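You operate a simulated robot arm through the tools that you are given. There is no shell and no other tool.

Carry out the task below with a simulated robot arm. There is one attempt and no reset: what you move stays moved.

JOB
Stack the 15 grey seal box from the rigging table top on top of the 11 grey seal box. Open the caps drawer, fetch the white dry tin and set it in the inside of the caps drawer, then shut the drawer. Put the green shim on the top of mould 9. Take the yellow cap from the packing table top and put it on the green tape roll. Push the right-hand bench drawer shut. Open the left-hand cabinet door, put the green cover from the upper shelf behind the left cabinet door on the top of the steel plates, then shut the door. Any order will do.

Only the result counts: the job must be done as asked and must still hold three seconds after the hand-in. Knocking over, shifting, dropping, spilling or breaking anything else fails it. Lids that push on must go on centred and level and be pressed home; caps that screw on are set level and turned clockwise until they are tight.

ROBOT AND FRAMES
A 6-joint arm with a two-finger gripper on a trunk, on a base that moves. Base frame: it is fixed to the floor where the robot stands at the start and does not move with it; the origin is under the middle of the robot, x ahead of it, y to its left, z up; the surface under the hand at the start is at about z = 0.72. Units: m, degrees, N and s.
With the tool pointing down near the work surface it reaches from about 0.22 to 0.46 m from the robot's upright axis, wherever it stands. Its first joint turns from -115.0 to 115.0 degrees. Places, roughly: caps drawer [0.3, -0.9, 0.7]; green cover [-2.75, 4.25, 0.5]; green shim [0.25, -1.5, 0.75]; green tape roll (5x5x2 cm) [0.2, -1.7, 0.9]; grey seal box [0.5, 0, 0.75]; inside of the caps drawer [0.3, -1.2, 0.7]; left-hand cabinet door [-2.9, 4.2, 0.4]; right-hand bench drawer [-0.1, 2.5, 0.7]; top of mould 9 (17x28 cm) [-2.66, 0.8, 0.44]; top of the steel plates [-3.7, 4.7, 0.4]; white dry tin [0.5, -0.25, 0.75]; yellow cap [0.25, -1.5, 0.75]. Payload 2.1 kg.
The TCP is the grasp point between the finger pads, 0.02 m short of the fingertips. In the tool frame z runs along the fingers and y along their closing line. The gripper opens to 0.1 m; its body begins 0.063 m behind the TCP.
Orientation is that of the tool frame in the base frame, as [roll, pitch, yaw] about the fixed x, y, z axes, in that order (R = Rz(yaw) Ry(pitch) Rx(roll)). With the fingers straight down and closing along the base's y, the tool's x points along the base's -x, its y along +y and its z along -z.

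CONTROLS
- The arm moves only by the tool step_arm. Its argument "deltas" is one flat list of numbers, 6 for each row, row after row: the shift along the base's x, y, z in units of 30 mm (1.0 is 30 mm), then the turn, a rotation vector about the base's x, y, z in units of 6 degrees (1.0 is 6 degrees). In form: [tx, ty, tz, ax, ay, az, tx, ty, tz, ax, ay, az, ...]. A call has 1 to 20 rows; each row shifts and turns the commanded pose from where the row before left it. "grip" is the gripper command, from -1 (shut) to 1 (fully open), values between in proportion, set as the call begins (left out, the last holds). A call with a number of a shift or a turn outside -1 to 1 is refused whole. Rows are played at 5 a second. More than 0.05 m and 8.6 degrees between two rows, or a gripper value outside its range, and nothing of the call is played. A pose out of reach is approached as far as the arm can. The call stops where the force on the tool passes 40 N (or 10 N more than at its start, if that is more) or the arm is blocked; 0.2 s more then pass. Each finger travels about 0.153 m/s and halts on what it meets, pressing with about 20 N; the grip force reading is that of the motor and also rises with nothing between the fingers. The clock runs only during rows and for 0.2 s after the last one: add rows that do not move to give the fingers time. The reply holds the time, the measured pose of the TCP, the force on the tool along the base axes, the opening and the grip force, in the units named above and with some noise, with the torque about the TCP (base axes, N m) and any sound that the robot's microphone picked up.
- Cameras (640 x 400 px; columns grow to the right, rows downward): "scene" is now at [0.0119, 0.1257, 1.508]; the picture's right is [-0.17, -0.99, 0.00], its down [-0.80, 0.14, -0.59] and it looks along [0.58, -0.10, -0.81] (base axes); focal length 292 px, centre (320, 200). "wrist" rides on the gripper at [0.07, -0.019, -0.099] in the tool frame; the picture's right is [0.26, 0.97, 0.00], its down [-0.75, 0.20, -0.63] and it looks along [-0.61, 0.16, 0.78] (tool axes); focal length 230 px, centre (320, 200). There is no depth. A picture from a camera that has moved, and an enlarged one, comes with that camera's place and axes in the base frame and with its lens.
- camera(camera): a new picture of that camera. The clock stands still meanwhile.
- lift_body(by): slides the trunk up (or, below 0, down) by that many m; the arm and the scene camera ride with it, the base frame stays. It gives what a move gives, with no picture.
- drive_base(legs): drives the robot by 1 to 6 legs, each [ahead, turn to the left] in m and degrees, along the robot's own axes; the way and the turn of a leg run together, so that a leg with both is an arc; at most 1.5 m and 180 degrees a leg. The arm and the cameras ride along, it lands a little off, and it stops where it bumps. It gives what a move gives.
- head_to(pan, tilt): turns the head with the scene camera to pan (to the left, within 155 degrees either way) and tilt (down, from -29 to 69), counted from straight ahead of the robot. It gives what a move gives.
- zoom(camera, box): a new picture of the part [left, top, right, bottom] of that camera's present view, enlarged. The clock stands still meanwhile.
- sign_off(): hands the job in; it is judged then, once.

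Places have to be worked out from the pictures, the camera data and where the tool is seen. Open the gripper and draw the arm clear of the work before you hand the job in, unless the task says otherwise.

The tools are called after "Emit:" as name(argument=value, ...) on one line, values as JSON. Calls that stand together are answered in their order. step_arm: Moves the arm, as the interface text tells. Its arguments: {"type":"object","properties":{"deltas":{"type":"array"},"grip":{"type":"number"}},"required":["deltas"]} The other tools are called the same way: lift_body (by) moves the trunk up or down; drive_base (legs) drives the base; head_to (pan, tilt) turns the head that bears the scene camera; camera (camera) takes a picture; zoom (camera, box) takes an enlarged picture of a part of a camera's view; sign_off () hands the job in.

At the start:

```text
clock: 0.0
tool_pos: [0.3168, -0.1446, 0.9507]
tcp_rot: [-179.9, 0.0, 180.0]
ft_force: [-0.5, -0.4, 0.5]
moment: [-0.01, -0.04, 0.0]
grip_width: 0.1004
gripper_force: 0.1
trunk travel left (down, up): [-0.725, 0.265]
robot x, y, heading: [-0.003, -0.0028, -0.2]
head pan, tilt (commanded): [-9.7, 53.8]
```

scene: 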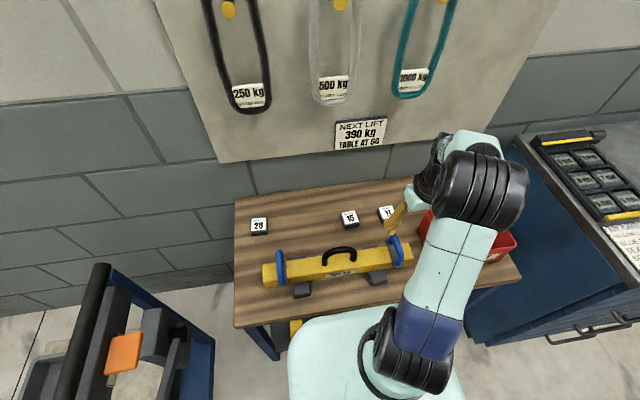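
wrist: 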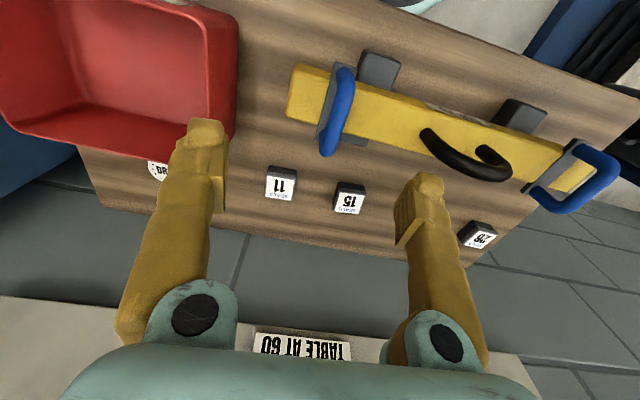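

I'll start by looking closer at the rigging table with both cameras to locate boxes 15 and 11 and the white dry tin.

Emit:
zoom(camera="scene", box=[220, 180, 540, 380])

Emit:
zoom(camera="wrist", box=[100, 0, 560, 290])

```text
2.00 times, centred on (380, 280) of scene
camera zoom: at [0.0119, 0.1257, 1.508], right [-0.17, -0.99, 0.0], down [-0.8, 0.14, -0.59], along [0.58, -0.1, -0.81], focal length 584 px, centre (200, 40)
```

zoom: 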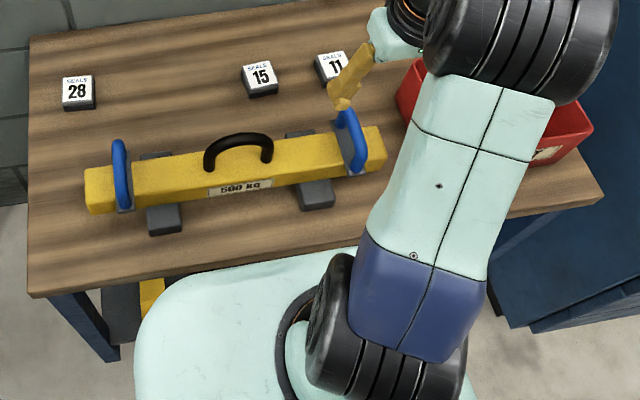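

```text
1.38 times, centred on (330, 145) of wrist
camera zoom: at [0.2478, -0.1632, 1.0512], right [-0.26, 0.97, 0.0], down [0.75, 0.2, 0.63], along [0.61, 0.16, -0.78], focal length 317 px, centre (306, 276)
```

zoom: 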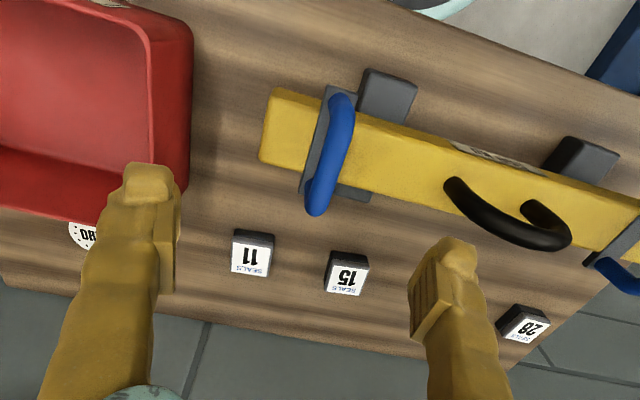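

The boxes look to be at about (0.469,-0.172) for 11 and (0.468,-0.053) for 15, which is at the edge of reach; I'll turn the head to look at the base-to-table clearance and to survey the other places.

Emit:
head_to(pan=0, tilt=69)

Emit:
camera(camera="scene")

Emit:
head_to(pan=-80, tilt=35)

Emit:
camera(camera="scene")

Emit:
head_to(pan=80, tilt=25)

Emit:
camera(camera="scene")

Emit:
head_to(pan=150, tilt=20)

Emit:
camera(camera="scene")

Emit:
head_to(pan=-140, tilt=20)

Emit:
camera(camera="scene")

```text
clock: 0.8
tool_pos: [0.3169, -0.1446, 0.9527]
tcp_rot: [-180.0, 0.0, -180.0]
ft_force: [-1.1, -0.7, 0.4]
moment: [-0.01, 0.02, 0.05]
grip_width: 0.1
gripper_force: 0.0
trunk travel left (down, up): [-0.725, 0.265]
robot x, y, heading: [-0.0014, -0.0052, -0.1]
head pan, tilt (commanded): [0.0, 68.8]
```

```text
taken
camera scene: at [-0.0044, 0.138, 1.4911], right [0.0, -1.0, 0.0], down [-0.93, 0.0, -0.36], along [0.36, 0.0, -0.93], focal length 292 px, centre (320, 200)
```

scene: 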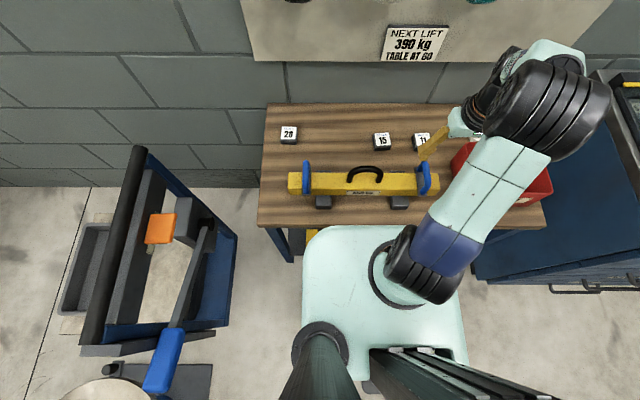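

```text
clock: 2.3
tool_pos: [0.3174, -0.1439, 0.95]
tcp_rot: [180.0, 0.0, -180.0]
ft_force: [0.5, 0.2, 0.3]
moment: [0.0, -0.04, -0.03]
grip_width: 0.1002
gripper_force: 0.2
trunk travel left (down, up): [-0.725, 0.265]
robot x, y, heading: [-0.0013, -0.0045, 0.1]
head pan, tilt (commanded): [-80.0, 35.0]
```

```text
taken
camera scene: at [-0.0449, 0.0513, 1.5347], right [-0.98, -0.17, 0.0], down [-0.1, 0.56, -0.82], along [0.14, -0.81, -0.57], focal length 292 px, centre (320, 200)
```

scene: 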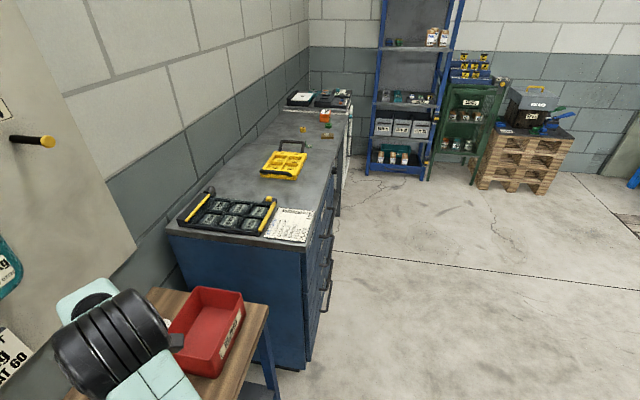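

```text
clock: 4.8
tool_pos: [0.3176, -0.1448, 0.9511]
tcp_rot: [180.0, 0.0, -180.0]
ft_force: [-0.7, -0.2, 1.4]
moment: [0.0, 0.0, -0.04]
grip_width: 0.1001
gripper_force: 0.1
trunk travel left (down, up): [-0.725, 0.265]
robot x, y, heading: [0.0031, -0.0055, -0.0]
head pan, tilt (commanded): [80.0, 25.0]
```

```text
taken
camera scene: at [-0.0442, 0.2288, 1.5505], right [0.98, -0.17, 0.0], down [-0.07, -0.42, -0.91], along [0.16, 0.89, -0.42], focal length 292 px, centre (320, 200)
```

scene: 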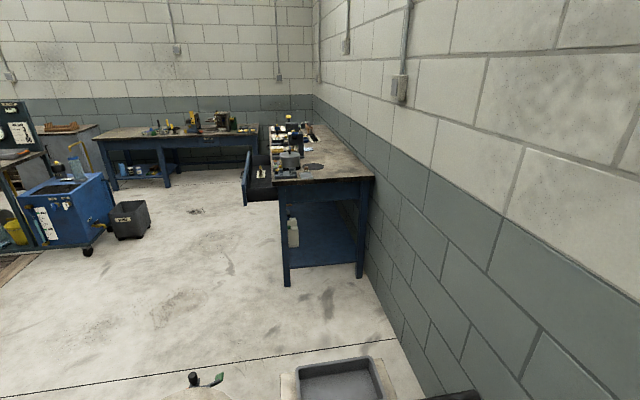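

```text
clock: 6.2
tool_pos: [0.3175, -0.1448, 0.9505]
tcp_rot: [179.9, -0.1, -180.0]
ft_force: [0.0, 0.3, 0.6]
moment: [-0.03, -0.02, -0.03]
grip_width: 0.0998
gripper_force: 0.3
trunk travel left (down, up): [-0.725, 0.265]
robot x, y, heading: [-0.0003, -0.0053, 0.3]
head pan, tilt (commanded): [150.0, 20.0]
```

```text
taken
camera scene: at [-0.1409, 0.1847, 1.5586], right [0.5, 0.87, 0.0], down [0.3, -0.17, -0.94], along [-0.81, 0.47, -0.34], focal length 292 px, centre (320, 200)
```

scene: 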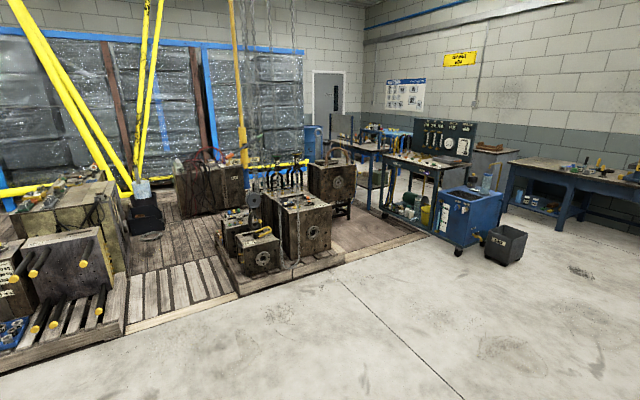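

```text
clock: 10.1
tool_pos: [0.3184, -0.1456, 0.951]
tcp_rot: [-179.9, -0.1, -180.0]
ft_force: [0.3, -0.1, -0.1]
moment: [0.0, 0.03, 0.01]
grip_width: 0.1
gripper_force: 0.1
trunk travel left (down, up): [-0.725, 0.265]
robot x, y, heading: [0.0005, -0.0017, -0.1]
head pan, tilt (commanded): [-140.0, 20.0]
```

```text
taken
camera scene: at [-0.1316, 0.0781, 1.5586], right [-0.64, 0.77, 0.0], down [0.26, 0.22, -0.94], along [-0.72, -0.6, -0.34], focal length 292 px, centre (320, 200)
```

scene: 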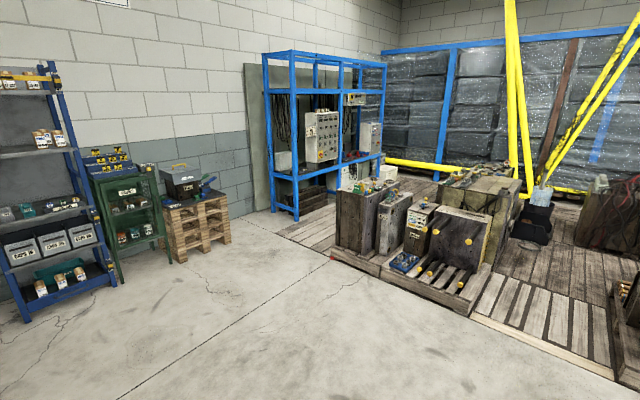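

The base fits between the table legs. I'll zoom in on the three seal boxes with the wrist camera to get their sizes and yaw.

Emit:
zoom(camera="wrist", box=[240, 150, 400, 250])

Emit:
head_to(pan=-15, tilt=50)

Emit:
zoom(camera="scene", box=[220, 150, 540, 350])

```text
4.00 times, centred on (320, 200) of wrist
camera zoom: at [0.2478, -0.1632, 1.0512], right [-0.26, 0.97, 0.0], down [0.75, 0.2, 0.63], along [0.61, 0.16, -0.78], focal length 920 px, centre (320, 200)
```

zoom: 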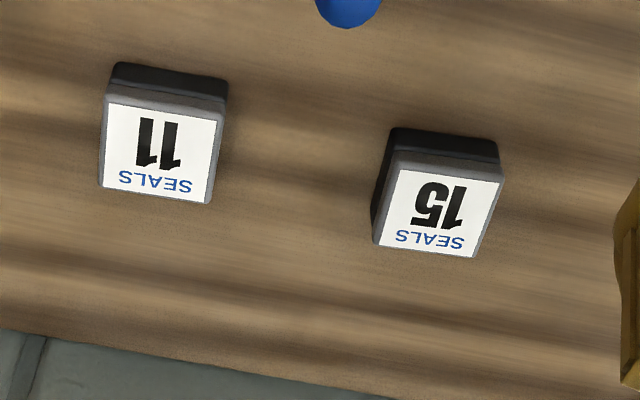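

```text
clock: 12.2
tool_pos: [0.3172, -0.1444, 0.9508]
tcp_rot: [-179.9, 0.0, 180.0]
ft_force: [1.0, -0.6, 0.1]
moment: [0.03, 0.0, 0.0]
grip_width: 0.0998
gripper_force: 0.1
trunk travel left (down, up): [-0.725, 0.265]
robot x, y, heading: [-0.0004, -0.003, -0.1]
head pan, tilt (commanded): [-15.0, 50.0]
```

```text
2.00 times, centred on (380, 250) of scene
camera zoom: at [0.0141, 0.118, 1.513], right [-0.26, -0.97, 0.0], down [-0.74, 0.2, -0.64], along [0.62, -0.17, -0.77], focal length 584 px, centre (200, 100)
```

zoom: 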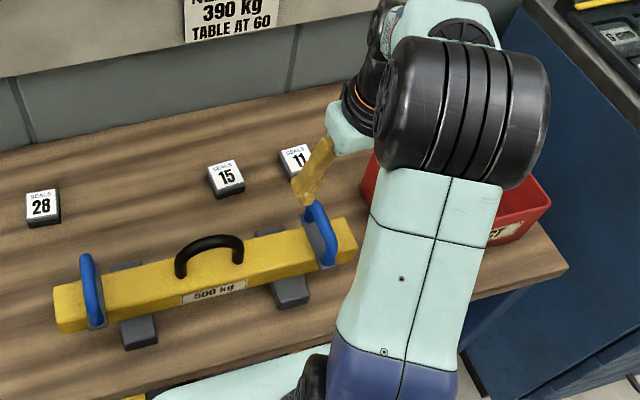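

Boxes: 15 top centre ≈ (0.478,-0.049,0.75) yaw ≈ +7°, 11 ≈ (0.477,-0.168,0.75) yaw ≈ +4°. These are past comfortable reach, so I check what is under the table before driving ahead.

Emit:
head_to(pan=20, tilt=69)

Emit:
zoom(camera="scene", box=[240, 160, 560, 360])

Emit:
head_to(pan=-60, tilt=55)

Emit:
camera(camera="scene")

```text
clock: 13.2
tool_pos: [0.3174, -0.1451, 0.9515]
tcp_rot: [180.0, 0.0, -180.0]
ft_force: [0.3, 0.3, 0.9]
moment: [0.01, 0.03, -0.02]
grip_width: 0.1001
gripper_force: 0.1
trunk travel left (down, up): [-0.725, 0.265]
robot x, y, heading: [-0.0002, -0.0023, 0.3]
head pan, tilt (commanded): [20.0, 68.8]
```

```text
2.00 times, centred on (400, 260) of scene
camera zoom: at [-0.0077, 0.157, 1.4911], right [0.34, -0.94, 0.0], down [-0.88, -0.32, -0.36], along [0.34, 0.12, -0.93], focal length 584 px, centre (160, 80)
```

zoom: 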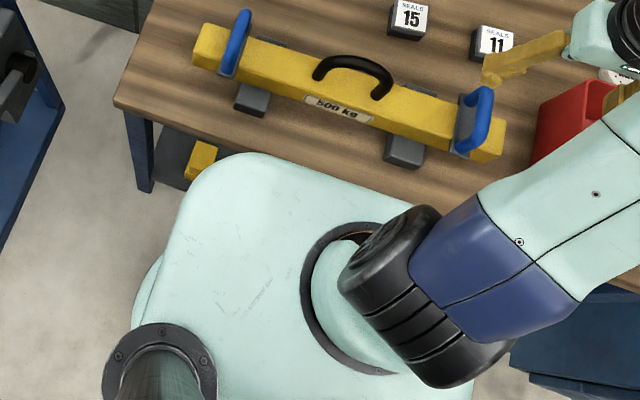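

```text
clock: 14.7
tool_pos: [0.3176, -0.145, 0.9515]
tcp_rot: [-180.0, 0.0, 179.9]
ft_force: [0.8, -0.5, -0.4]
moment: [-0.01, 0.01, 0.0]
grip_width: 0.1002
gripper_force: 0.1
trunk travel left (down, up): [-0.725, 0.265]
robot x, y, heading: [-0.0003, -0.0014, 0.3]
head pan, tilt (commanded): [-60.0, 55.0]
```

```text
taken
camera scene: at [-0.0241, 0.0756, 1.5065], right [-0.87, -0.5, 0.0], down [-0.41, 0.71, -0.57], along [0.29, -0.5, -0.82], focal length 292 px, centre (320, 200)
```

scene: 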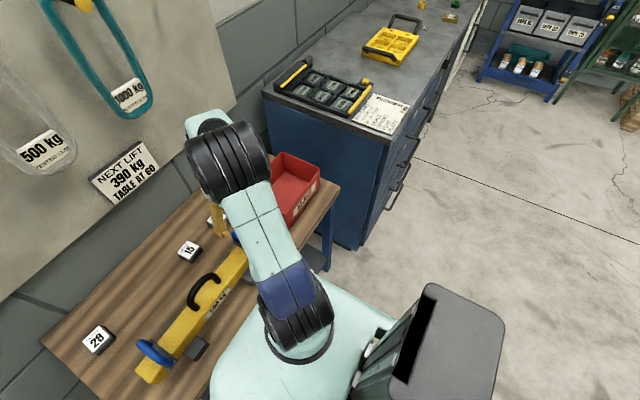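

The mint plate seems to be the raised trunk carriage, with its front edge around x≈0.17, so a short drive ahead should be clear. I drive 0.07 m forward with the arm held high.

Emit:
drive_base(legs=[[0.07, 0]])

Emit:
head_to(pan=0, tilt=60)

Emit:
camera(camera="scene")

Emit:
camera(camera="wrist")

```text
clock: 15.7
tool_pos: [0.3406, -0.1446, 0.9501]
tcp_rot: [-179.9, -0.1, -180.0]
ft_force: [-0.3, 0.1, -0.3]
moment: [-0.04, 0.01, -0.06]
grip_width: 0.1002
gripper_force: 0.1
trunk travel left (down, up): [-0.725, 0.265]
robot x, y, heading: [0.0209, 0.0019, 0.1]
head pan, tilt (commanded): [-60.0, 55.0]
stopped in leg 1: the robot was blocked; the commanded pose is now the measured one
```

```text
clock: 17.0
tool_pos: [0.3385, -0.1455, 0.9509]
tcp_rot: [-180.0, 0.0, 179.9]
ft_force: [-0.3, 1.0, -0.1]
moment: [-0.02, -0.04, -0.02]
grip_width: 0.0999
gripper_force: 0.1
trunk travel left (down, up): [-0.725, 0.265]
robot x, y, heading: [0.0233, -0.0035, 0.0]
head pan, tilt (commanded): [0.0, 60.0]
```

```text
taken
camera scene: at [0.0277, 0.138, 1.5005], right [0.0, -1.0, 0.0], down [-0.87, 0.0, -0.5], along [0.5, 0.0, -0.87], focal length 292 px, centre (320, 200)
```

scene: 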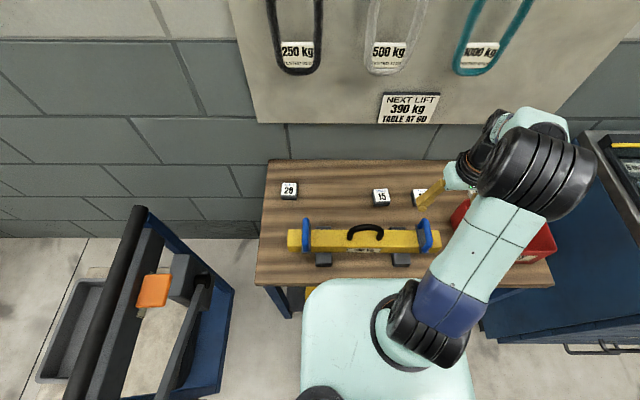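

```text
taken
camera wrist: at [0.269, -0.1633, 1.0512], right [-0.26, 0.97, 0.0], down [0.75, 0.2, 0.63], along [0.61, 0.16, -0.78], focal length 230 px, centre (320, 200)
```

wrist: 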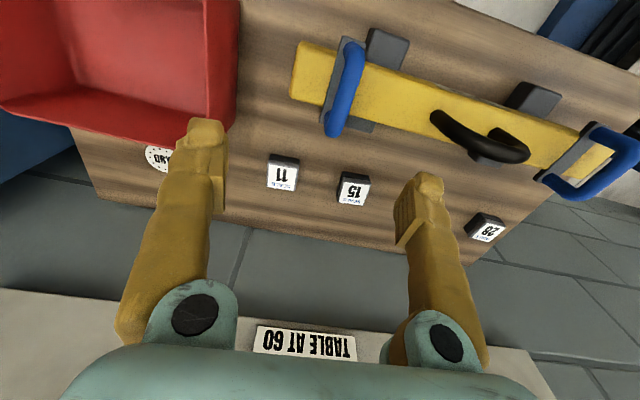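

The drive was blocked after 2.3 cm. I zoom on the plate/table contact to see whether it is the plate that touches the table edge.

Emit:
zoom(camera="scene", box=[230, 230, 480, 386])

Emit:
head_to(pan=0, tilt=69)

Emit:
zoom(camera="scene", box=[240, 170, 560, 370])

```text
2.56 times, centred on (355, 308) of scene
camera zoom: at [0.0277, 0.138, 1.5005], right [0.0, -1.0, 0.0], down [-0.87, 0.0, -0.5], along [0.5, 0.0, -0.87], focal length 748 px, centre (230, -76)
```

zoom: 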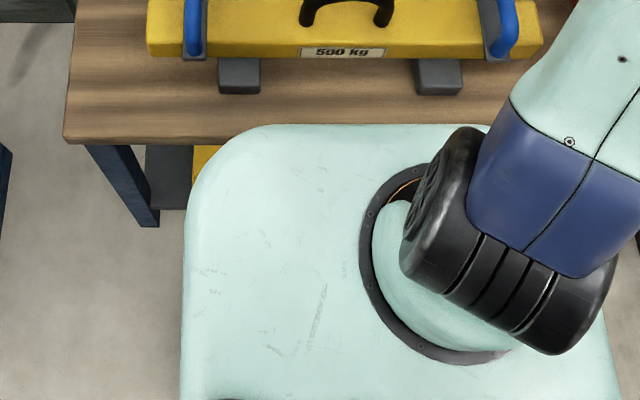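

```text
clock: 17.7
tool_pos: [0.3382, -0.1441, 0.9514]
tcp_rot: [-180.0, -0.1, 179.9]
ft_force: [-0.7, -0.3, 0.6]
moment: [0.01, 0.0, 0.01]
grip_width: 0.1001
gripper_force: 0.0
trunk travel left (down, up): [-0.725, 0.265]
robot x, y, heading: [0.0212, -0.0015, 0.0]
head pan, tilt (commanded): [0.0, 68.8]
```

```text
2.00 times, centred on (400, 270) of scene
camera zoom: at [0.017, 0.1382, 1.4911], right [0.0, -1.0, 0.0], down [-0.93, 0.0, -0.36], along [0.36, 0.0, -0.93], focal length 584 px, centre (160, 60)
```

zoom: 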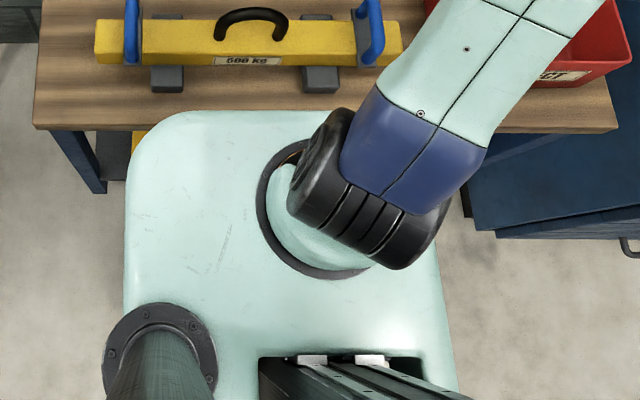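

The plate rides above table height, so it's the body that is blocked; the arm may still reach. I move the open gripper level over box 15 with +7° yaw, staying high.

Emit:
step_arm(deltas=[0.93, 0.637, 0, 0, 0, 0.233, 0.93, 0.637, 0, 0, 0, 0.233, 0.93, 0.637, 0, 0, 0, 0.233, 0.93, 0.637, 0, 0, 0, 0.233, 0.93, 0.637, 0, 0, 0, 0.233, 0, 0, 0, 0, 0, 0], grip=1)

Emit:
camera(camera="wrist")

Emit:
camera(camera="scene")

```text
clock: 19.1
tool_pos: [0.4788, -0.0485, 0.9516]
tcp_rot: [-180.0, 0.0, -173.0]
ft_force: [-0.4, 0.5, 1.1]
moment: [0.04, 0.0, 0.03]
grip_width: 0.1002
gripper_force: 0.0
trunk travel left (down, up): [-0.725, 0.265]
robot x, y, heading: [0.0213, -0.0025, -0.1]
head pan, tilt (commanded): [0.0, 68.8]
```

```text
taken
camera wrist: at [0.411, -0.0762, 1.0513], right [-0.37, 0.93, 0.0], down [0.72, 0.29, 0.63], along [0.58, 0.24, -0.78], focal length 230 px, centre (320, 200)
```

wrist: 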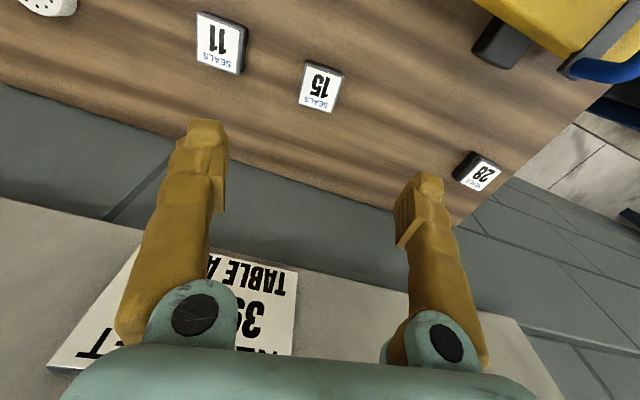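

```text
taken
camera scene: at [0.0162, 0.1379, 1.4911], right [0.0, -1.0, 0.0], down [-0.93, 0.0, -0.36], along [0.36, 0.0, -0.93], focal length 292 px, centre (320, 200)
```

scene: 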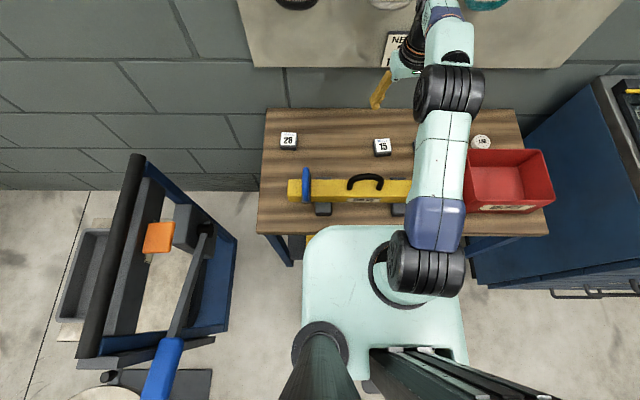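

The arm reached above box 15. I zoom in the wrist view to refine the positions of boxes 15 and 11 and the tin.

Emit:
zoom(camera="wrist", box=[180, 0, 372, 120])

Emit:
zoom(camera="scene", box=[340, 80, 580, 230])

```text
3.33 times, centred on (276, 60) of wrist
camera zoom: at [0.411, -0.0762, 1.0513], right [-0.37, 0.93, 0.0], down [0.72, 0.29, 0.63], along [0.58, 0.24, -0.78], focal length 767 px, centre (467, 667)
```

zoom: 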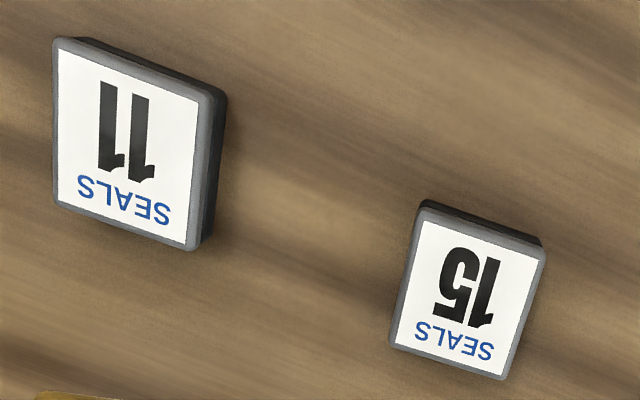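

```text
2.67 times, centred on (460, 155) of scene
camera zoom: at [0.0162, 0.1379, 1.4911], right [0.0, -1.0, 0.0], down [-0.93, 0.0, -0.36], along [0.36, 0.0, -0.93], focal length 779 px, centre (-53, 320)
```

zoom: 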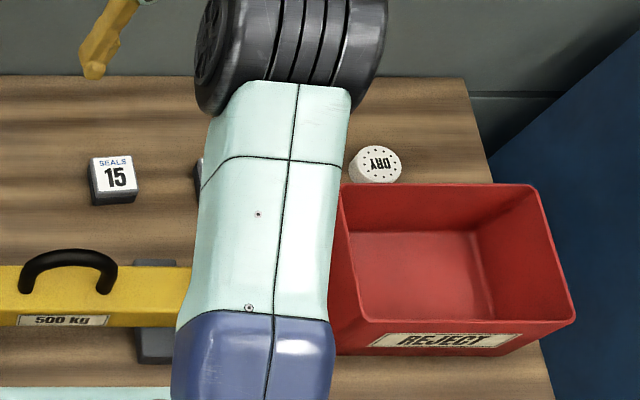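

Box 15 centre refined to ≈ (0.478,-0.050), yaw ≈ 6°, about 4.6 cm square with top at 0.75. I lower the open gripper most of the way, then check.

Emit:
step_arm(deltas=[0, -0.05, -1, 0, 0, -0.1, 0, 0, -1, 0, 0, 0, 0, 0, -1, 0, 0, 0, 0, 0, -1, 0, 0, 0, 0, 0, -1, 0, 0, 0, 0, 0, -1, 0, 0, 0])

Emit:
camera(camera="wrist")

```text
clock: 20.5
tool_pos: [0.4787, -0.0515, 0.7705]
tcp_rot: [-180.0, 0.1, -173.5]
ft_force: [-1.2, 0.4, -0.9]
moment: [0.01, 0.02, -0.01]
grip_width: 0.1
gripper_force: 0.0
trunk travel left (down, up): [-0.725, 0.265]
robot x, y, heading: [0.0222, -0.0037, -0.3]
head pan, tilt (commanded): [0.0, 68.8]
```

```text
taken
camera wrist: at [0.4111, -0.0777, 0.8706], right [-0.36, 0.93, 0.0], down [0.72, 0.28, 0.63], along [0.59, 0.23, -0.78], focal length 230 px, centre (320, 200)
```

wrist: 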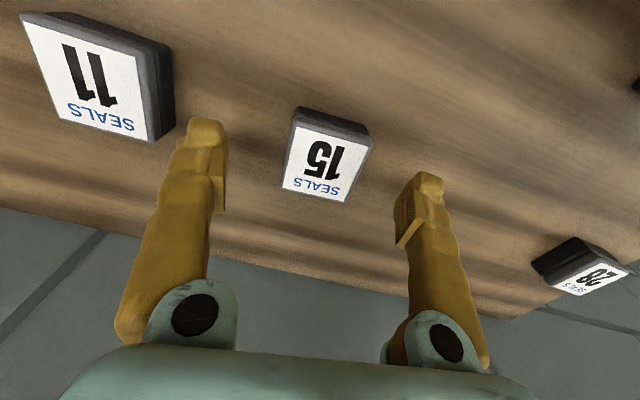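

Box 15 sits centred between the fingers. I lower to z≈0.745 and close the gripper.

Emit:
step_arm(deltas=[-0.05, 0.02, -0.45, 0, 0, 0, 0, 0, -0.4, 0, 0, 0])

Emit:
step_arm(deltas=[0, 0, 0, 0, 0, 0, 0, 0, 0, 0, 0, 0, 0, 0, 0, 0, 0, 0, 0, 0, 0, 0, 0, 0], grip=-1)

Emit:
camera(camera="wrist")

```text
clock: 21.1
tool_pos: [0.477, -0.0515, 0.7459]
tcp_rot: [180.0, 0.0, -173.6]
ft_force: [0.2, 0.3, 0.8]
moment: [0.02, 0.03, 0.03]
grip_width: 0.0999
gripper_force: 0.1
trunk travel left (down, up): [-0.725, 0.265]
robot x, y, heading: [0.0194, -0.0047, 0.4]
head pan, tilt (commanded): [0.0, 68.8]
```

```text
clock: 22.1
tool_pos: [0.4778, -0.051, 0.7451]
tcp_rot: [-179.9, -0.1, -173.6]
ft_force: [0.2, 0.8, -0.5]
moment: [-0.03, 0.02, -0.04]
grip_width: 0.0468
gripper_force: 20.0
trunk travel left (down, up): [-0.725, 0.265]
robot x, y, heading: [0.0212, -0.0047, -0.1]
head pan, tilt (commanded): [0.0, 68.8]
```

```text
taken
camera wrist: at [0.4099, -0.0771, 0.8456], right [-0.36, 0.93, 0.0], down [0.72, 0.28, 0.63], along [0.59, 0.23, -0.78], focal length 230 px, centre (320, 200)
```

wrist: 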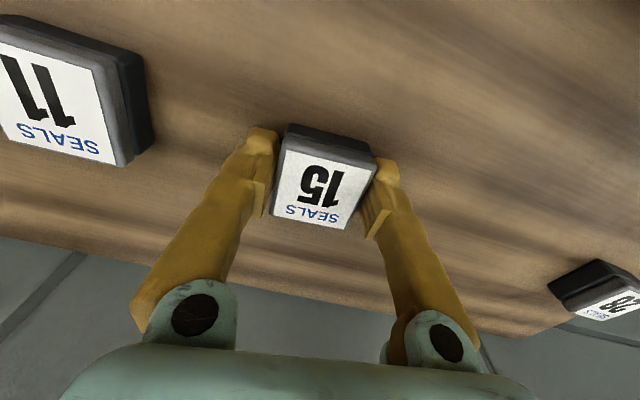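

Box 15 is held (4.7 cm). I lift it to clear box 11 and carry it over by the measured offset (-0.0005,-0.118), turning -2° to match box 11.

Emit:
step_arm(deltas=[0, 0, 1, 0, 0, 0, 0, 0, 1, 0, 0, 0, 0, -0.98, 0.2, 0, 0, -0.1, 0, -0.98, 0, 0, 0, -0.1, 0, -0.98, 0, 0, 0, -0.1, 0, -0.99, 0, 0, 0, -0.05, 0, 0, 0, 0, 0, 0])

Emit:
camera(camera="wrist")

Emit:
head_to(pan=-20, tilt=50)

Emit:
camera(camera="scene")

```text
clock: 23.7
tool_pos: [0.4661, -0.1632, 0.8116]
tcp_rot: [-180.0, -0.1, -175.7]
ft_force: [-0.5, 0.2, -0.7]
moment: [-0.01, -0.02, -0.02]
grip_width: 0.0466
gripper_force: 20.4
out of reach, approached as far as the arm can: row 6
trunk travel left (down, up): [-0.725, 0.265]
robot x, y, heading: [0.0235, 0.0009, 0.2]
head pan, tilt (commanded): [0.0, 68.8]
```

```text
taken
camera wrist: at [0.3987, -0.1873, 0.9118], right [-0.33, 0.94, 0.0], down [0.73, 0.26, 0.63], along [0.59, 0.21, -0.78], focal length 230 px, centre (320, 200)
```

wrist: 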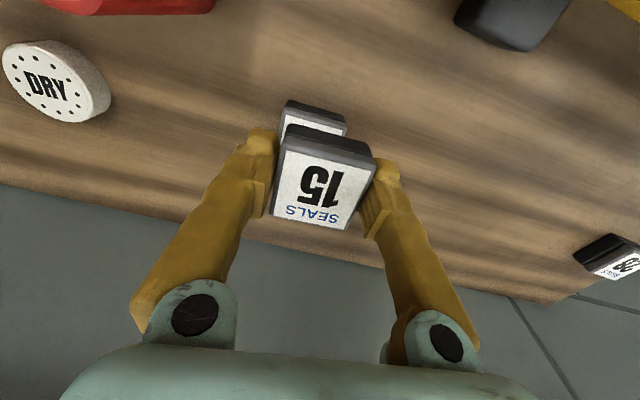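

```text
clock: 24.5
tool_pos: [0.4671, -0.1635, 0.811]
tcp_rot: [180.0, 0.0, -175.7]
ft_force: [-0.4, 0.3, -0.4]
moment: [0.0, 0.02, 0.01]
grip_width: 0.0464
gripper_force: 20.1
trunk travel left (down, up): [-0.725, 0.265]
robot x, y, heading: [0.0206, -0.0037, 0.1]
head pan, tilt (commanded): [-20.0, 50.0]
```

```text
taken
camera scene: at [0.0335, 0.112, 1.5129], right [-0.34, -0.94, 0.0], down [-0.72, 0.26, -0.64], along [0.6, -0.22, -0.77], focal length 292 px, centre (320, 200)
```

scene: 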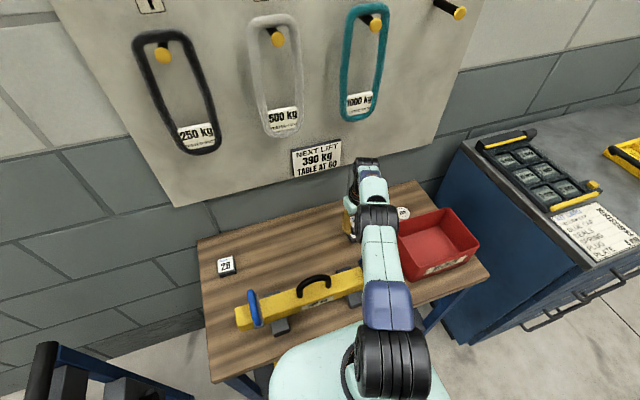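

The arm stops 1 cm short of box 11, so the axis-to-tool limit is ≈0.473 m. I raise the trunk, draw the held box in, and then shift the base about 0.25 m to the right, from where both box 11 and the tin should be in reach.

Emit:
lift_body(by=0.15)

Emit:
step_arm(deltas=[-0.91, 0.95, 0, 0, 0, 0, -0.91, 0.95, 0, 0, 0, 0, -0.91, 0.95, 0, 0, 0, 0, -0.91, 0.95, 0, 0, 0, 0, -0.91, 0.95, 0, 0, 0, 0])

Emit:
head_to(pan=-50, tilt=50)

Emit:
camera(camera="scene")

```text
clock: 26.3
tool_pos: [0.4674, -0.163, 0.9619]
tcp_rot: [179.9, 0.0, -175.7]
ft_force: [-0.6, 0.4, -0.7]
moment: [0.0, -0.01, 0.02]
grip_width: 0.0471
gripper_force: 19.8
trunk travel left (down, up): [-0.875, 0.115]
robot x, y, heading: [0.0201, -0.0009, -0.0]
head pan, tilt (commanded): [-20.0, 50.0]
```

```text
clock: 27.5
tool_pos: [0.3297, -0.0205, 0.9643]
tcp_rot: [-179.8, 0.1, -175.8]
ft_force: [-0.4, 0.0, 0.0]
moment: [0.01, -0.05, 0.01]
grip_width: 0.0468
gripper_force: 20.2
trunk travel left (down, up): [-0.875, 0.115]
robot x, y, heading: [0.0224, -0.0, -0.1]
head pan, tilt (commanded): [-20.0, 50.0]
```

```text
clock: 28.4
tool_pos: [0.3313, -0.0209, 0.9642]
tcp_rot: [180.0, 0.0, -175.7]
ft_force: [-0.7, 0.5, -0.3]
moment: [-0.02, 0.02, 0.03]
grip_width: 0.0466
gripper_force: 19.8
trunk travel left (down, up): [-0.875, 0.115]
robot x, y, heading: [0.021, -0.0053, -0.0]
head pan, tilt (commanded): [-50.0, 50.0]
```

```text
taken
camera scene: at [0.0107, 0.0794, 1.663], right [-0.77, -0.64, 0.0], down [-0.49, 0.59, -0.64], along [0.41, -0.49, -0.77], focal length 292 px, centre (320, 200)
```

scene: 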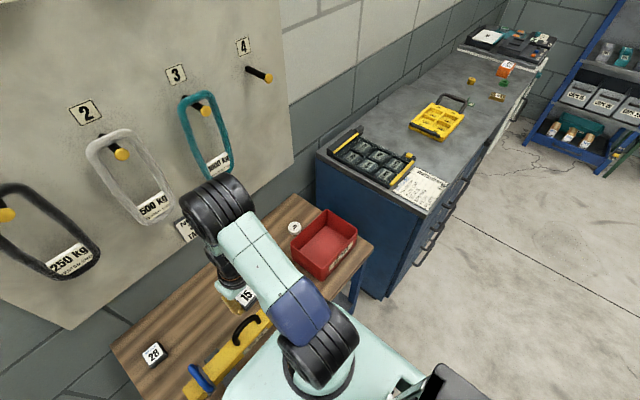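

The cabinet's left side is at about y≈-0.64 and its front at x≈0.12, so standing at y≈-0.25 is clear. I drive back, angle right, forward, straighten, and close up to the table.

Emit:
drive_base(legs=[[-0.47, 0], [0, -35], [0.436, 0], [0, 35], [0.11, 0]])

Emit:
head_to(pan=10, tilt=60)

Emit:
camera(camera="scene")

Emit:
camera(camera="wrist")

```text
clock: 37.6
tool_pos: [0.3128, -0.2725, 0.9667]
tcp_rot: [-179.9, 0.6, -175.8]
ft_force: [-1.4, -0.2, -0.6]
moment: [0.0, -0.04, 0.01]
grip_width: 0.047
gripper_force: 20.0
trunk travel left (down, up): [-0.875, 0.115]
robot x, y, heading: [0.0136, -0.2551, 0.2]
head pan, tilt (commanded): [-50.0, 50.0]
```

```text
clock: 38.9
tool_pos: [0.3193, -0.2716, 0.9646]
tcp_rot: [179.9, 0.0, -175.8]
ft_force: [-0.3, 0.0, -0.9]
moment: [0.01, -0.01, 0.01]
grip_width: 0.0465
gripper_force: 19.8
trunk travel left (down, up): [-0.875, 0.115]
robot x, y, heading: [0.0133, -0.2543, -0.0]
head pan, tilt (commanded): [10.0, 60.0]
```

```text
taken
camera scene: at [0.0182, -0.1022, 1.6504], right [0.17, -0.99, 0.0], down [-0.85, -0.15, -0.5], along [0.49, 0.09, -0.87], focal length 292 px, centre (320, 200)
```

scene: 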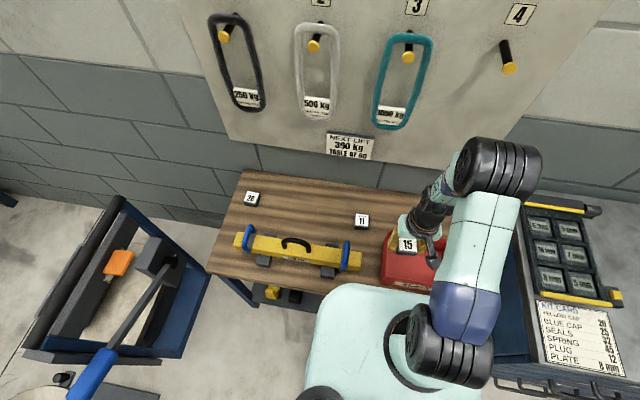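

```text
taken
camera wrist: at [0.2517, -0.2963, 1.0643], right [-0.33, 0.94, 0.0], down [0.73, 0.26, 0.63], along [0.6, 0.21, -0.78], focal length 230 px, centre (320, 200)
```

wrist: 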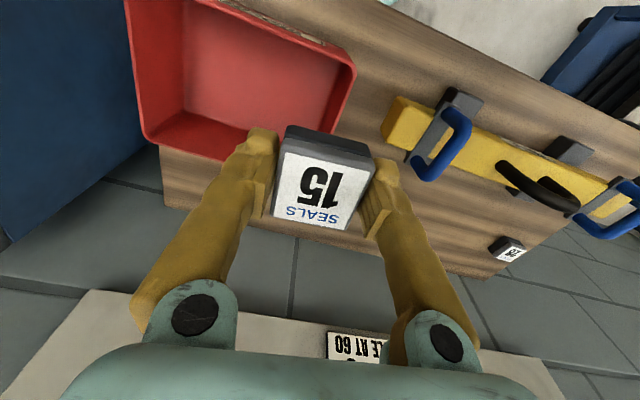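

Box 11 would be at the very limit (0.472 m), so I edge forward another centimetre.

Emit:
drive_base(legs=[[0.012, 0]])

Emit:
step_arm(deltas=[0.9, 0.68, 0, 0, 0, 0, 0.9, 0.68, 0, 0, 0, 0, 0.9, 0.68, 0, 0, 0, 0, 0.9, 0.68, 0, 0, 0, 0, 0.9, 0.68, 0, 0, 0, 0, 0, 0, 0, 0, 0, 0])

Emit:
camera(camera="wrist")

Emit:
zoom(camera="scene", box=[280, 150, 520, 300])

```text
clock: 39.8
tool_pos: [0.328, -0.272, 0.964]
tcp_rot: [180.0, 0.2, -175.8]
ft_force: [0.6, -0.3, -0.9]
moment: [0.0, 0.04, -0.01]
grip_width: 0.0466
gripper_force: 20.1
trunk travel left (down, up): [-0.875, 0.115]
robot x, y, heading: [0.0191, -0.2544, 0.3]
head pan, tilt (commanded): [10.0, 60.0]
stopped in leg 1: the robot was blocked; the commanded pose is now the measured one
```

```text
clock: 41.2
tool_pos: [0.4611, -0.1716, 0.9649]
tcp_rot: [-179.9, 0.0, -175.8]
ft_force: [0.9, 0.6, 0.0]
moment: [0.01, -0.04, 0.0]
grip_width: 0.0466
gripper_force: 19.9
trunk travel left (down, up): [-0.875, 0.115]
robot x, y, heading: [0.0197, -0.2569, 0.1]
head pan, tilt (commanded): [10.0, 60.0]
```

```text
taken
camera wrist: at [0.3924, -0.1949, 1.0663], right [-0.33, 0.94, 0.0], down [0.73, 0.26, 0.63], along [0.59, 0.21, -0.78], focal length 230 px, centre (320, 200)
```

wrist: 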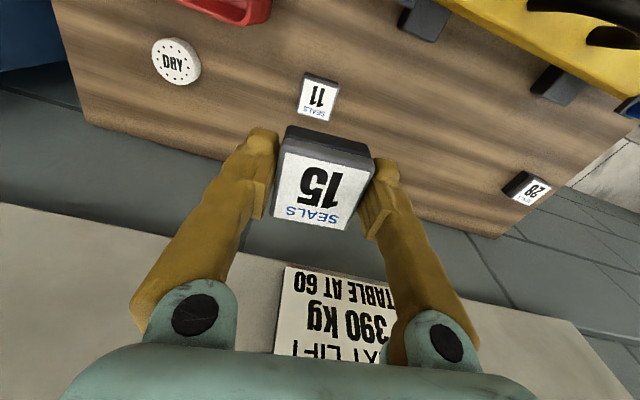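

```text
2.67 times, centred on (400, 225) of scene
camera zoom: at [0.0247, -0.1025, 1.6505], right [0.17, -0.99, 0.0], down [-0.85, -0.15, -0.5], along [0.49, 0.09, -0.87], focal length 779 px, centre (107, 133)
```

zoom: 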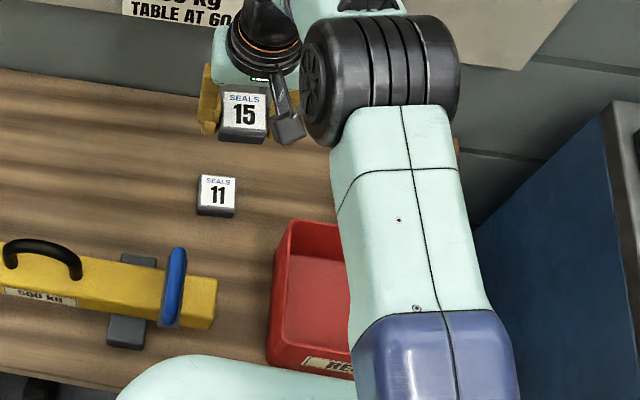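

Box 11 is visible just beyond the held box. I zoom to measure box 15 in the grip and box 11 below it.

Emit:
zoom(camera="wrist", box=[240, 60, 400, 260])

Emit:
zoom(camera="wrist", box=[140, 20, 340, 145])

```text
2.00 times, centred on (320, 160) of wrist
camera zoom: at [0.3924, -0.1949, 1.0663], right [-0.33, 0.94, 0.0], down [0.73, 0.26, 0.63], along [0.59, 0.21, -0.78], focal length 460 px, centre (320, 280)
```

zoom: 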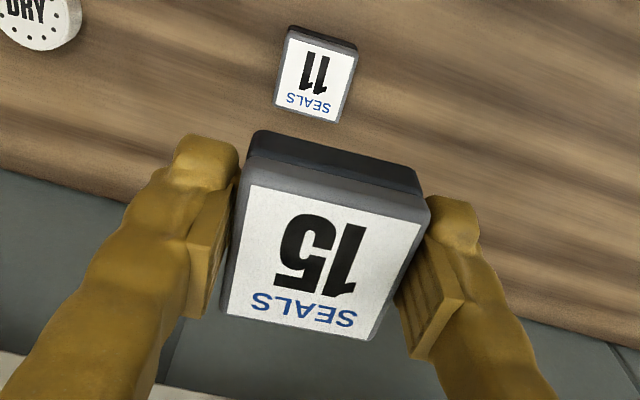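

```text
3.20 times, centred on (240, 82) of wrist
camera zoom: at [0.3924, -0.1949, 1.0663], right [-0.33, 0.94, 0.0], down [0.73, 0.26, 0.63], along [0.59, 0.21, -0.78], focal length 736 px, centre (576, 576)
```

zoom: 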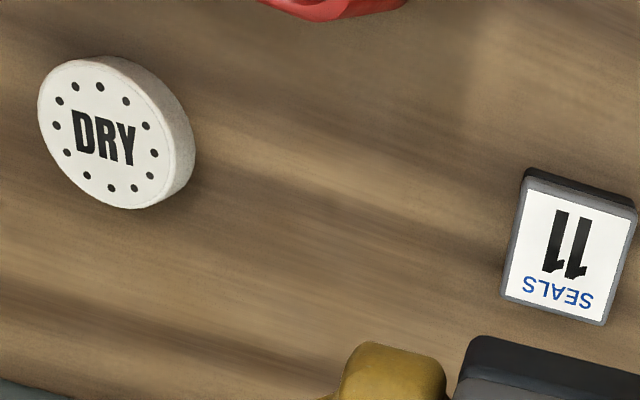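

Relative offset from held box 15 to box 11 is (+0.0145,+0.0025). I lower the trunk back by 0.15 m, then shift by that offset.

Emit:
lift_body(by=-0.15)

Emit:
step_arm(deltas=[0.483, 0.083, 0, 0, 0, 0, 0, 0, -0.5, 0, 0, 0, 0, 0, -0.4, 0, 0, 0, 0, 0, 0, 0, 0, 0])

Emit:
camera(camera="wrist")

Emit:
zoom(camera="scene", box=[280, 100, 440, 200])

```text
clock: 43.0
tool_pos: [0.4615, -0.1711, 0.8158]
tcp_rot: [-180.0, 0.1, -175.9]
ft_force: [-0.9, -0.1, -0.4]
moment: [-0.03, 0.02, 0.0]
grip_width: 0.0468
gripper_force: 20.2
trunk travel left (down, up): [-0.725, 0.265]
robot x, y, heading: [0.0222, -0.2552, 0.1]
head pan, tilt (commanded): [10.0, 60.0]
```

```text
clock: 44.0
tool_pos: [0.4757, -0.1686, 0.7878]
tcp_rot: [180.0, 0.0, -175.9]
ft_force: [0.2, 0.1, -0.3]
moment: [0.0, -0.01, 0.01]
grip_width: 0.0468
gripper_force: 19.6
trunk travel left (down, up): [-0.725, 0.265]
robot x, y, heading: [0.0197, -0.2518, -0.2]
head pan, tilt (commanded): [10.0, 60.0]
```

```text
taken
camera wrist: at [0.4069, -0.1925, 0.8887], right [-0.33, 0.94, 0.0], down [0.73, 0.26, 0.63], along [0.6, 0.21, -0.78], focal length 230 px, centre (320, 200)
```

wrist: 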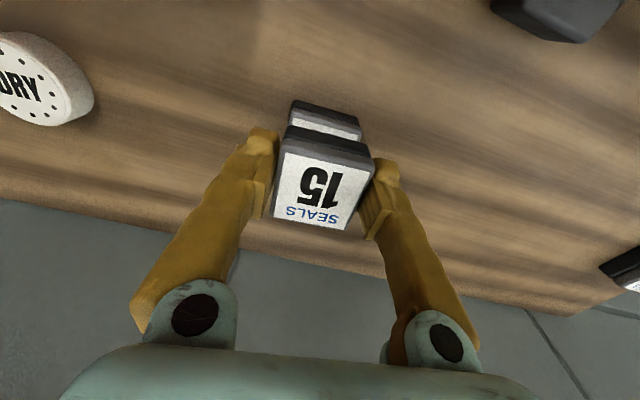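

```text
4.00 times, centred on (360, 150) of scene
camera zoom: at [0.0252, -0.102, 1.5004], right [0.17, -0.99, 0.0], down [-0.85, -0.15, -0.5], along [0.49, 0.09, -0.87], focal length 1168 px, centre (160, 400)
```

zoom: 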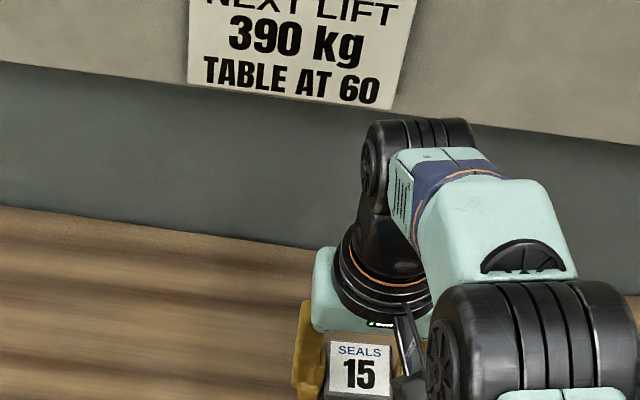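

It hangs aligned over box 11. I lower gently in 3 mm steps watching the force.

Emit:
step_arm(deltas=[0, 0, -0.1, 0, 0, 0, 0, 0, -0.1, 0, 0, 0, 0, 0, -0.1, 0, 0, 0])

Emit:
zoom(camera="wrist", box=[240, 60, 400, 260])

```text
clock: 44.8
tool_pos: [0.4762, -0.1694, 0.7803]
tcp_rot: [-180.0, 0.0, -175.8]
ft_force: [-0.3, -0.5, 0.0]
moment: [0.02, 0.01, -0.04]
grip_width: 0.0468
gripper_force: 20.7
trunk travel left (down, up): [-0.725, 0.265]
robot x, y, heading: [0.0238, -0.2543, -0.1]
head pan, tilt (commanded): [10.0, 60.0]
```

```text
2.00 times, centred on (320, 160) of wrist
camera zoom: at [0.4079, -0.1925, 0.8805], right [-0.33, 0.94, 0.0], down [0.73, 0.26, 0.63], along [0.6, 0.21, -0.78], focal length 460 px, centre (320, 280)
```

zoom: 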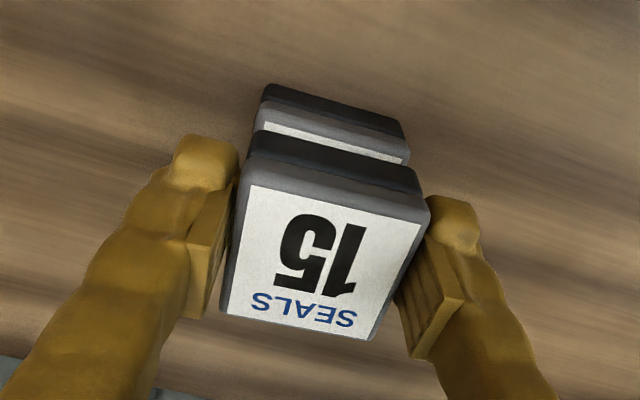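

Geometry shows box 15's near edge within ~1 mm of box 11's, with about 5 mm gap left. I lower further in small steps.

Emit:
step_arm(deltas=[0, 0, -0.1, 0, 0, 0, 0, 0, -0.05, 0, 0, 0])

Emit:
step_arm(deltas=[0, 0, -0.04, 0, 0, 0, 0, 0, 0, 0, 0, 0])

Emit:
zoom(camera="wrist", box=[240, 60, 400, 260])

```text
clock: 45.4
tool_pos: [0.4759, -0.1684, 0.7748]
tcp_rot: [-179.9, 0.0, -175.8]
ft_force: [-0.1, 0.0, -0.3]
moment: [0.02, 0.01, 0.01]
grip_width: 0.047
gripper_force: 20.3
trunk travel left (down, up): [-0.725, 0.265]
robot x, y, heading: [0.0158, -0.2546, -0.2]
head pan, tilt (commanded): [10.0, 60.0]
```

```text
clock: 46.0
tool_pos: [0.4761, -0.1678, 0.7745]
tcp_rot: [180.0, 0.1, -175.8]
ft_force: [1.0, -0.6, -0.9]
moment: [0.04, -0.04, -0.02]
grip_width: 0.047
gripper_force: 20.0
trunk travel left (down, up): [-0.725, 0.265]
robot x, y, heading: [0.022, -0.2588, -0.0]
head pan, tilt (commanded): [10.0, 60.0]
```

```text
2.00 times, centred on (320, 160) of wrist
camera zoom: at [0.4076, -0.1922, 0.8746], right [-0.33, 0.94, 0.0], down [0.73, 0.26, 0.63], along [0.6, 0.21, -0.78], focal length 460 px, centre (320, 280)
```

zoom: 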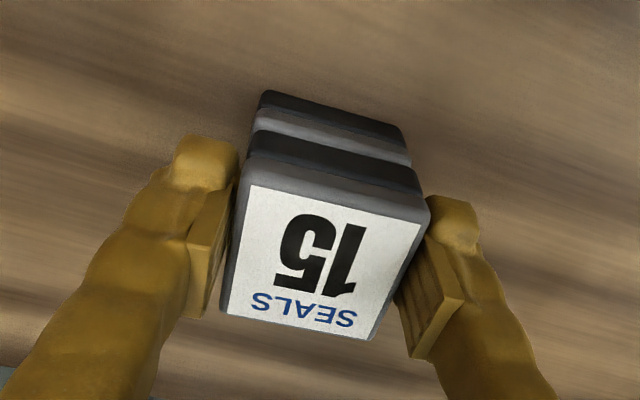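

The boxes are nearly touching with no force yet. I continue in 1 mm steps until contact shows.

Emit:
step_arm(deltas=[0, 0, -0.035, 0, 0, 0, 0, 0, 0, 0, 0, 0])

Emit:
step_arm(deltas=[0, 0, -0.035, 0, 0, 0, 0, 0, 0, 0, 0, 0])

```text
clock: 46.5
tool_pos: [0.4767, -0.1687, 0.7738]
tcp_rot: [180.0, 0.0, -175.8]
ft_force: [1.4, 0.3, 1.8]
moment: [-0.02, -0.13, 0.0]
grip_width: 0.0469
gripper_force: 19.6
trunk travel left (down, up): [-0.725, 0.265]
robot x, y, heading: [0.0244, -0.2545, -0.1]
head pan, tilt (commanded): [10.0, 60.0]
```

```text
clock: 47.1
tool_pos: [0.4754, -0.1691, 0.7739]
tcp_rot: [-180.0, 0.3, -175.9]
ft_force: [1.4, 2.1, 12.4]
moment: [0.03, -0.04, -0.01]
grip_width: 0.0467
gripper_force: 20.0
trunk travel left (down, up): [-0.725, 0.265]
robot x, y, heading: [0.0217, -0.255, 0.0]
head pan, tilt (commanded): [10.0, 60.0]
```

Contact at 12 N. I relieve the press slightly, open the gripper, and raise straight up.

Emit:
step_arm(deltas=[0, 0, 0.03, 0, 0, 0, 0, 0, 0, 0, 0, 0])

Emit:
step_arm(deltas=[0, 0, 0, 0, 0, 0, 0, 0, 0, 0, 0, 0, 0, 0, 0, 0, 0, 0], grip=1)

Emit:
step_arm(deltas=[0, 0, 0.5, 0, 0, 0, 0, 0, 1, 0, 0, 0, 0, 0, 1, 0, 0, 0, 0, 0, 1, 0, 0, 0])

Emit:
camera(camera="wrist")

```text
clock: 47.8
tool_pos: [0.476, -0.1692, 0.7725]
tcp_rot: [180.0, 0.1, -175.7]
ft_force: [1.3, 2.3, 8.0]
moment: [0.02, -0.1, 0.03]
grip_width: 0.0468
gripper_force: 19.9
trunk travel left (down, up): [-0.725, 0.265]
robot x, y, heading: [0.0194, -0.2567, 0.1]
head pan, tilt (commanded): [10.0, 60.0]
```

```text
clock: 48.5
tool_pos: [0.4764, -0.1698, 0.7728]
tcp_rot: [-180.0, 0.0, -175.8]
ft_force: [0.8, 0.0, -0.6]
moment: [0.01, 0.02, -0.01]
grip_width: 0.1001
gripper_force: 0.0
trunk travel left (down, up): [-0.725, 0.265]
robot x, y, heading: [0.0185, -0.2555, 0.0]
head pan, tilt (commanded): [10.0, 60.0]
```

```text
clock: 49.5
tool_pos: [0.4737, -0.1716, 0.8784]
tcp_rot: [179.9, 0.2, -175.8]
ft_force: [-0.7, -0.2, 0.0]
moment: [0.0, -0.01, 0.0]
grip_width: 0.1001
gripper_force: 0.1
trunk travel left (down, up): [-0.725, 0.265]
robot x, y, heading: [0.0212, -0.2538, -0.3]
head pan, tilt (commanded): [10.0, 60.0]
```

```text
taken
camera wrist: at [0.4054, -0.1937, 0.9788], right [-0.33, 0.94, 0.0], down [0.73, 0.26, 0.63], along [0.6, 0.21, -0.78], focal length 230 px, centre (320, 200)
```

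wrist: 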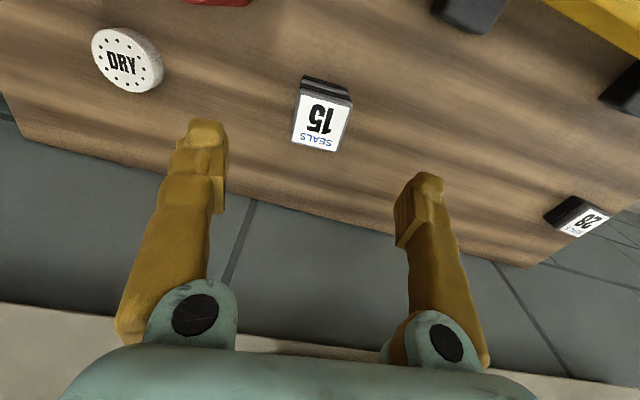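

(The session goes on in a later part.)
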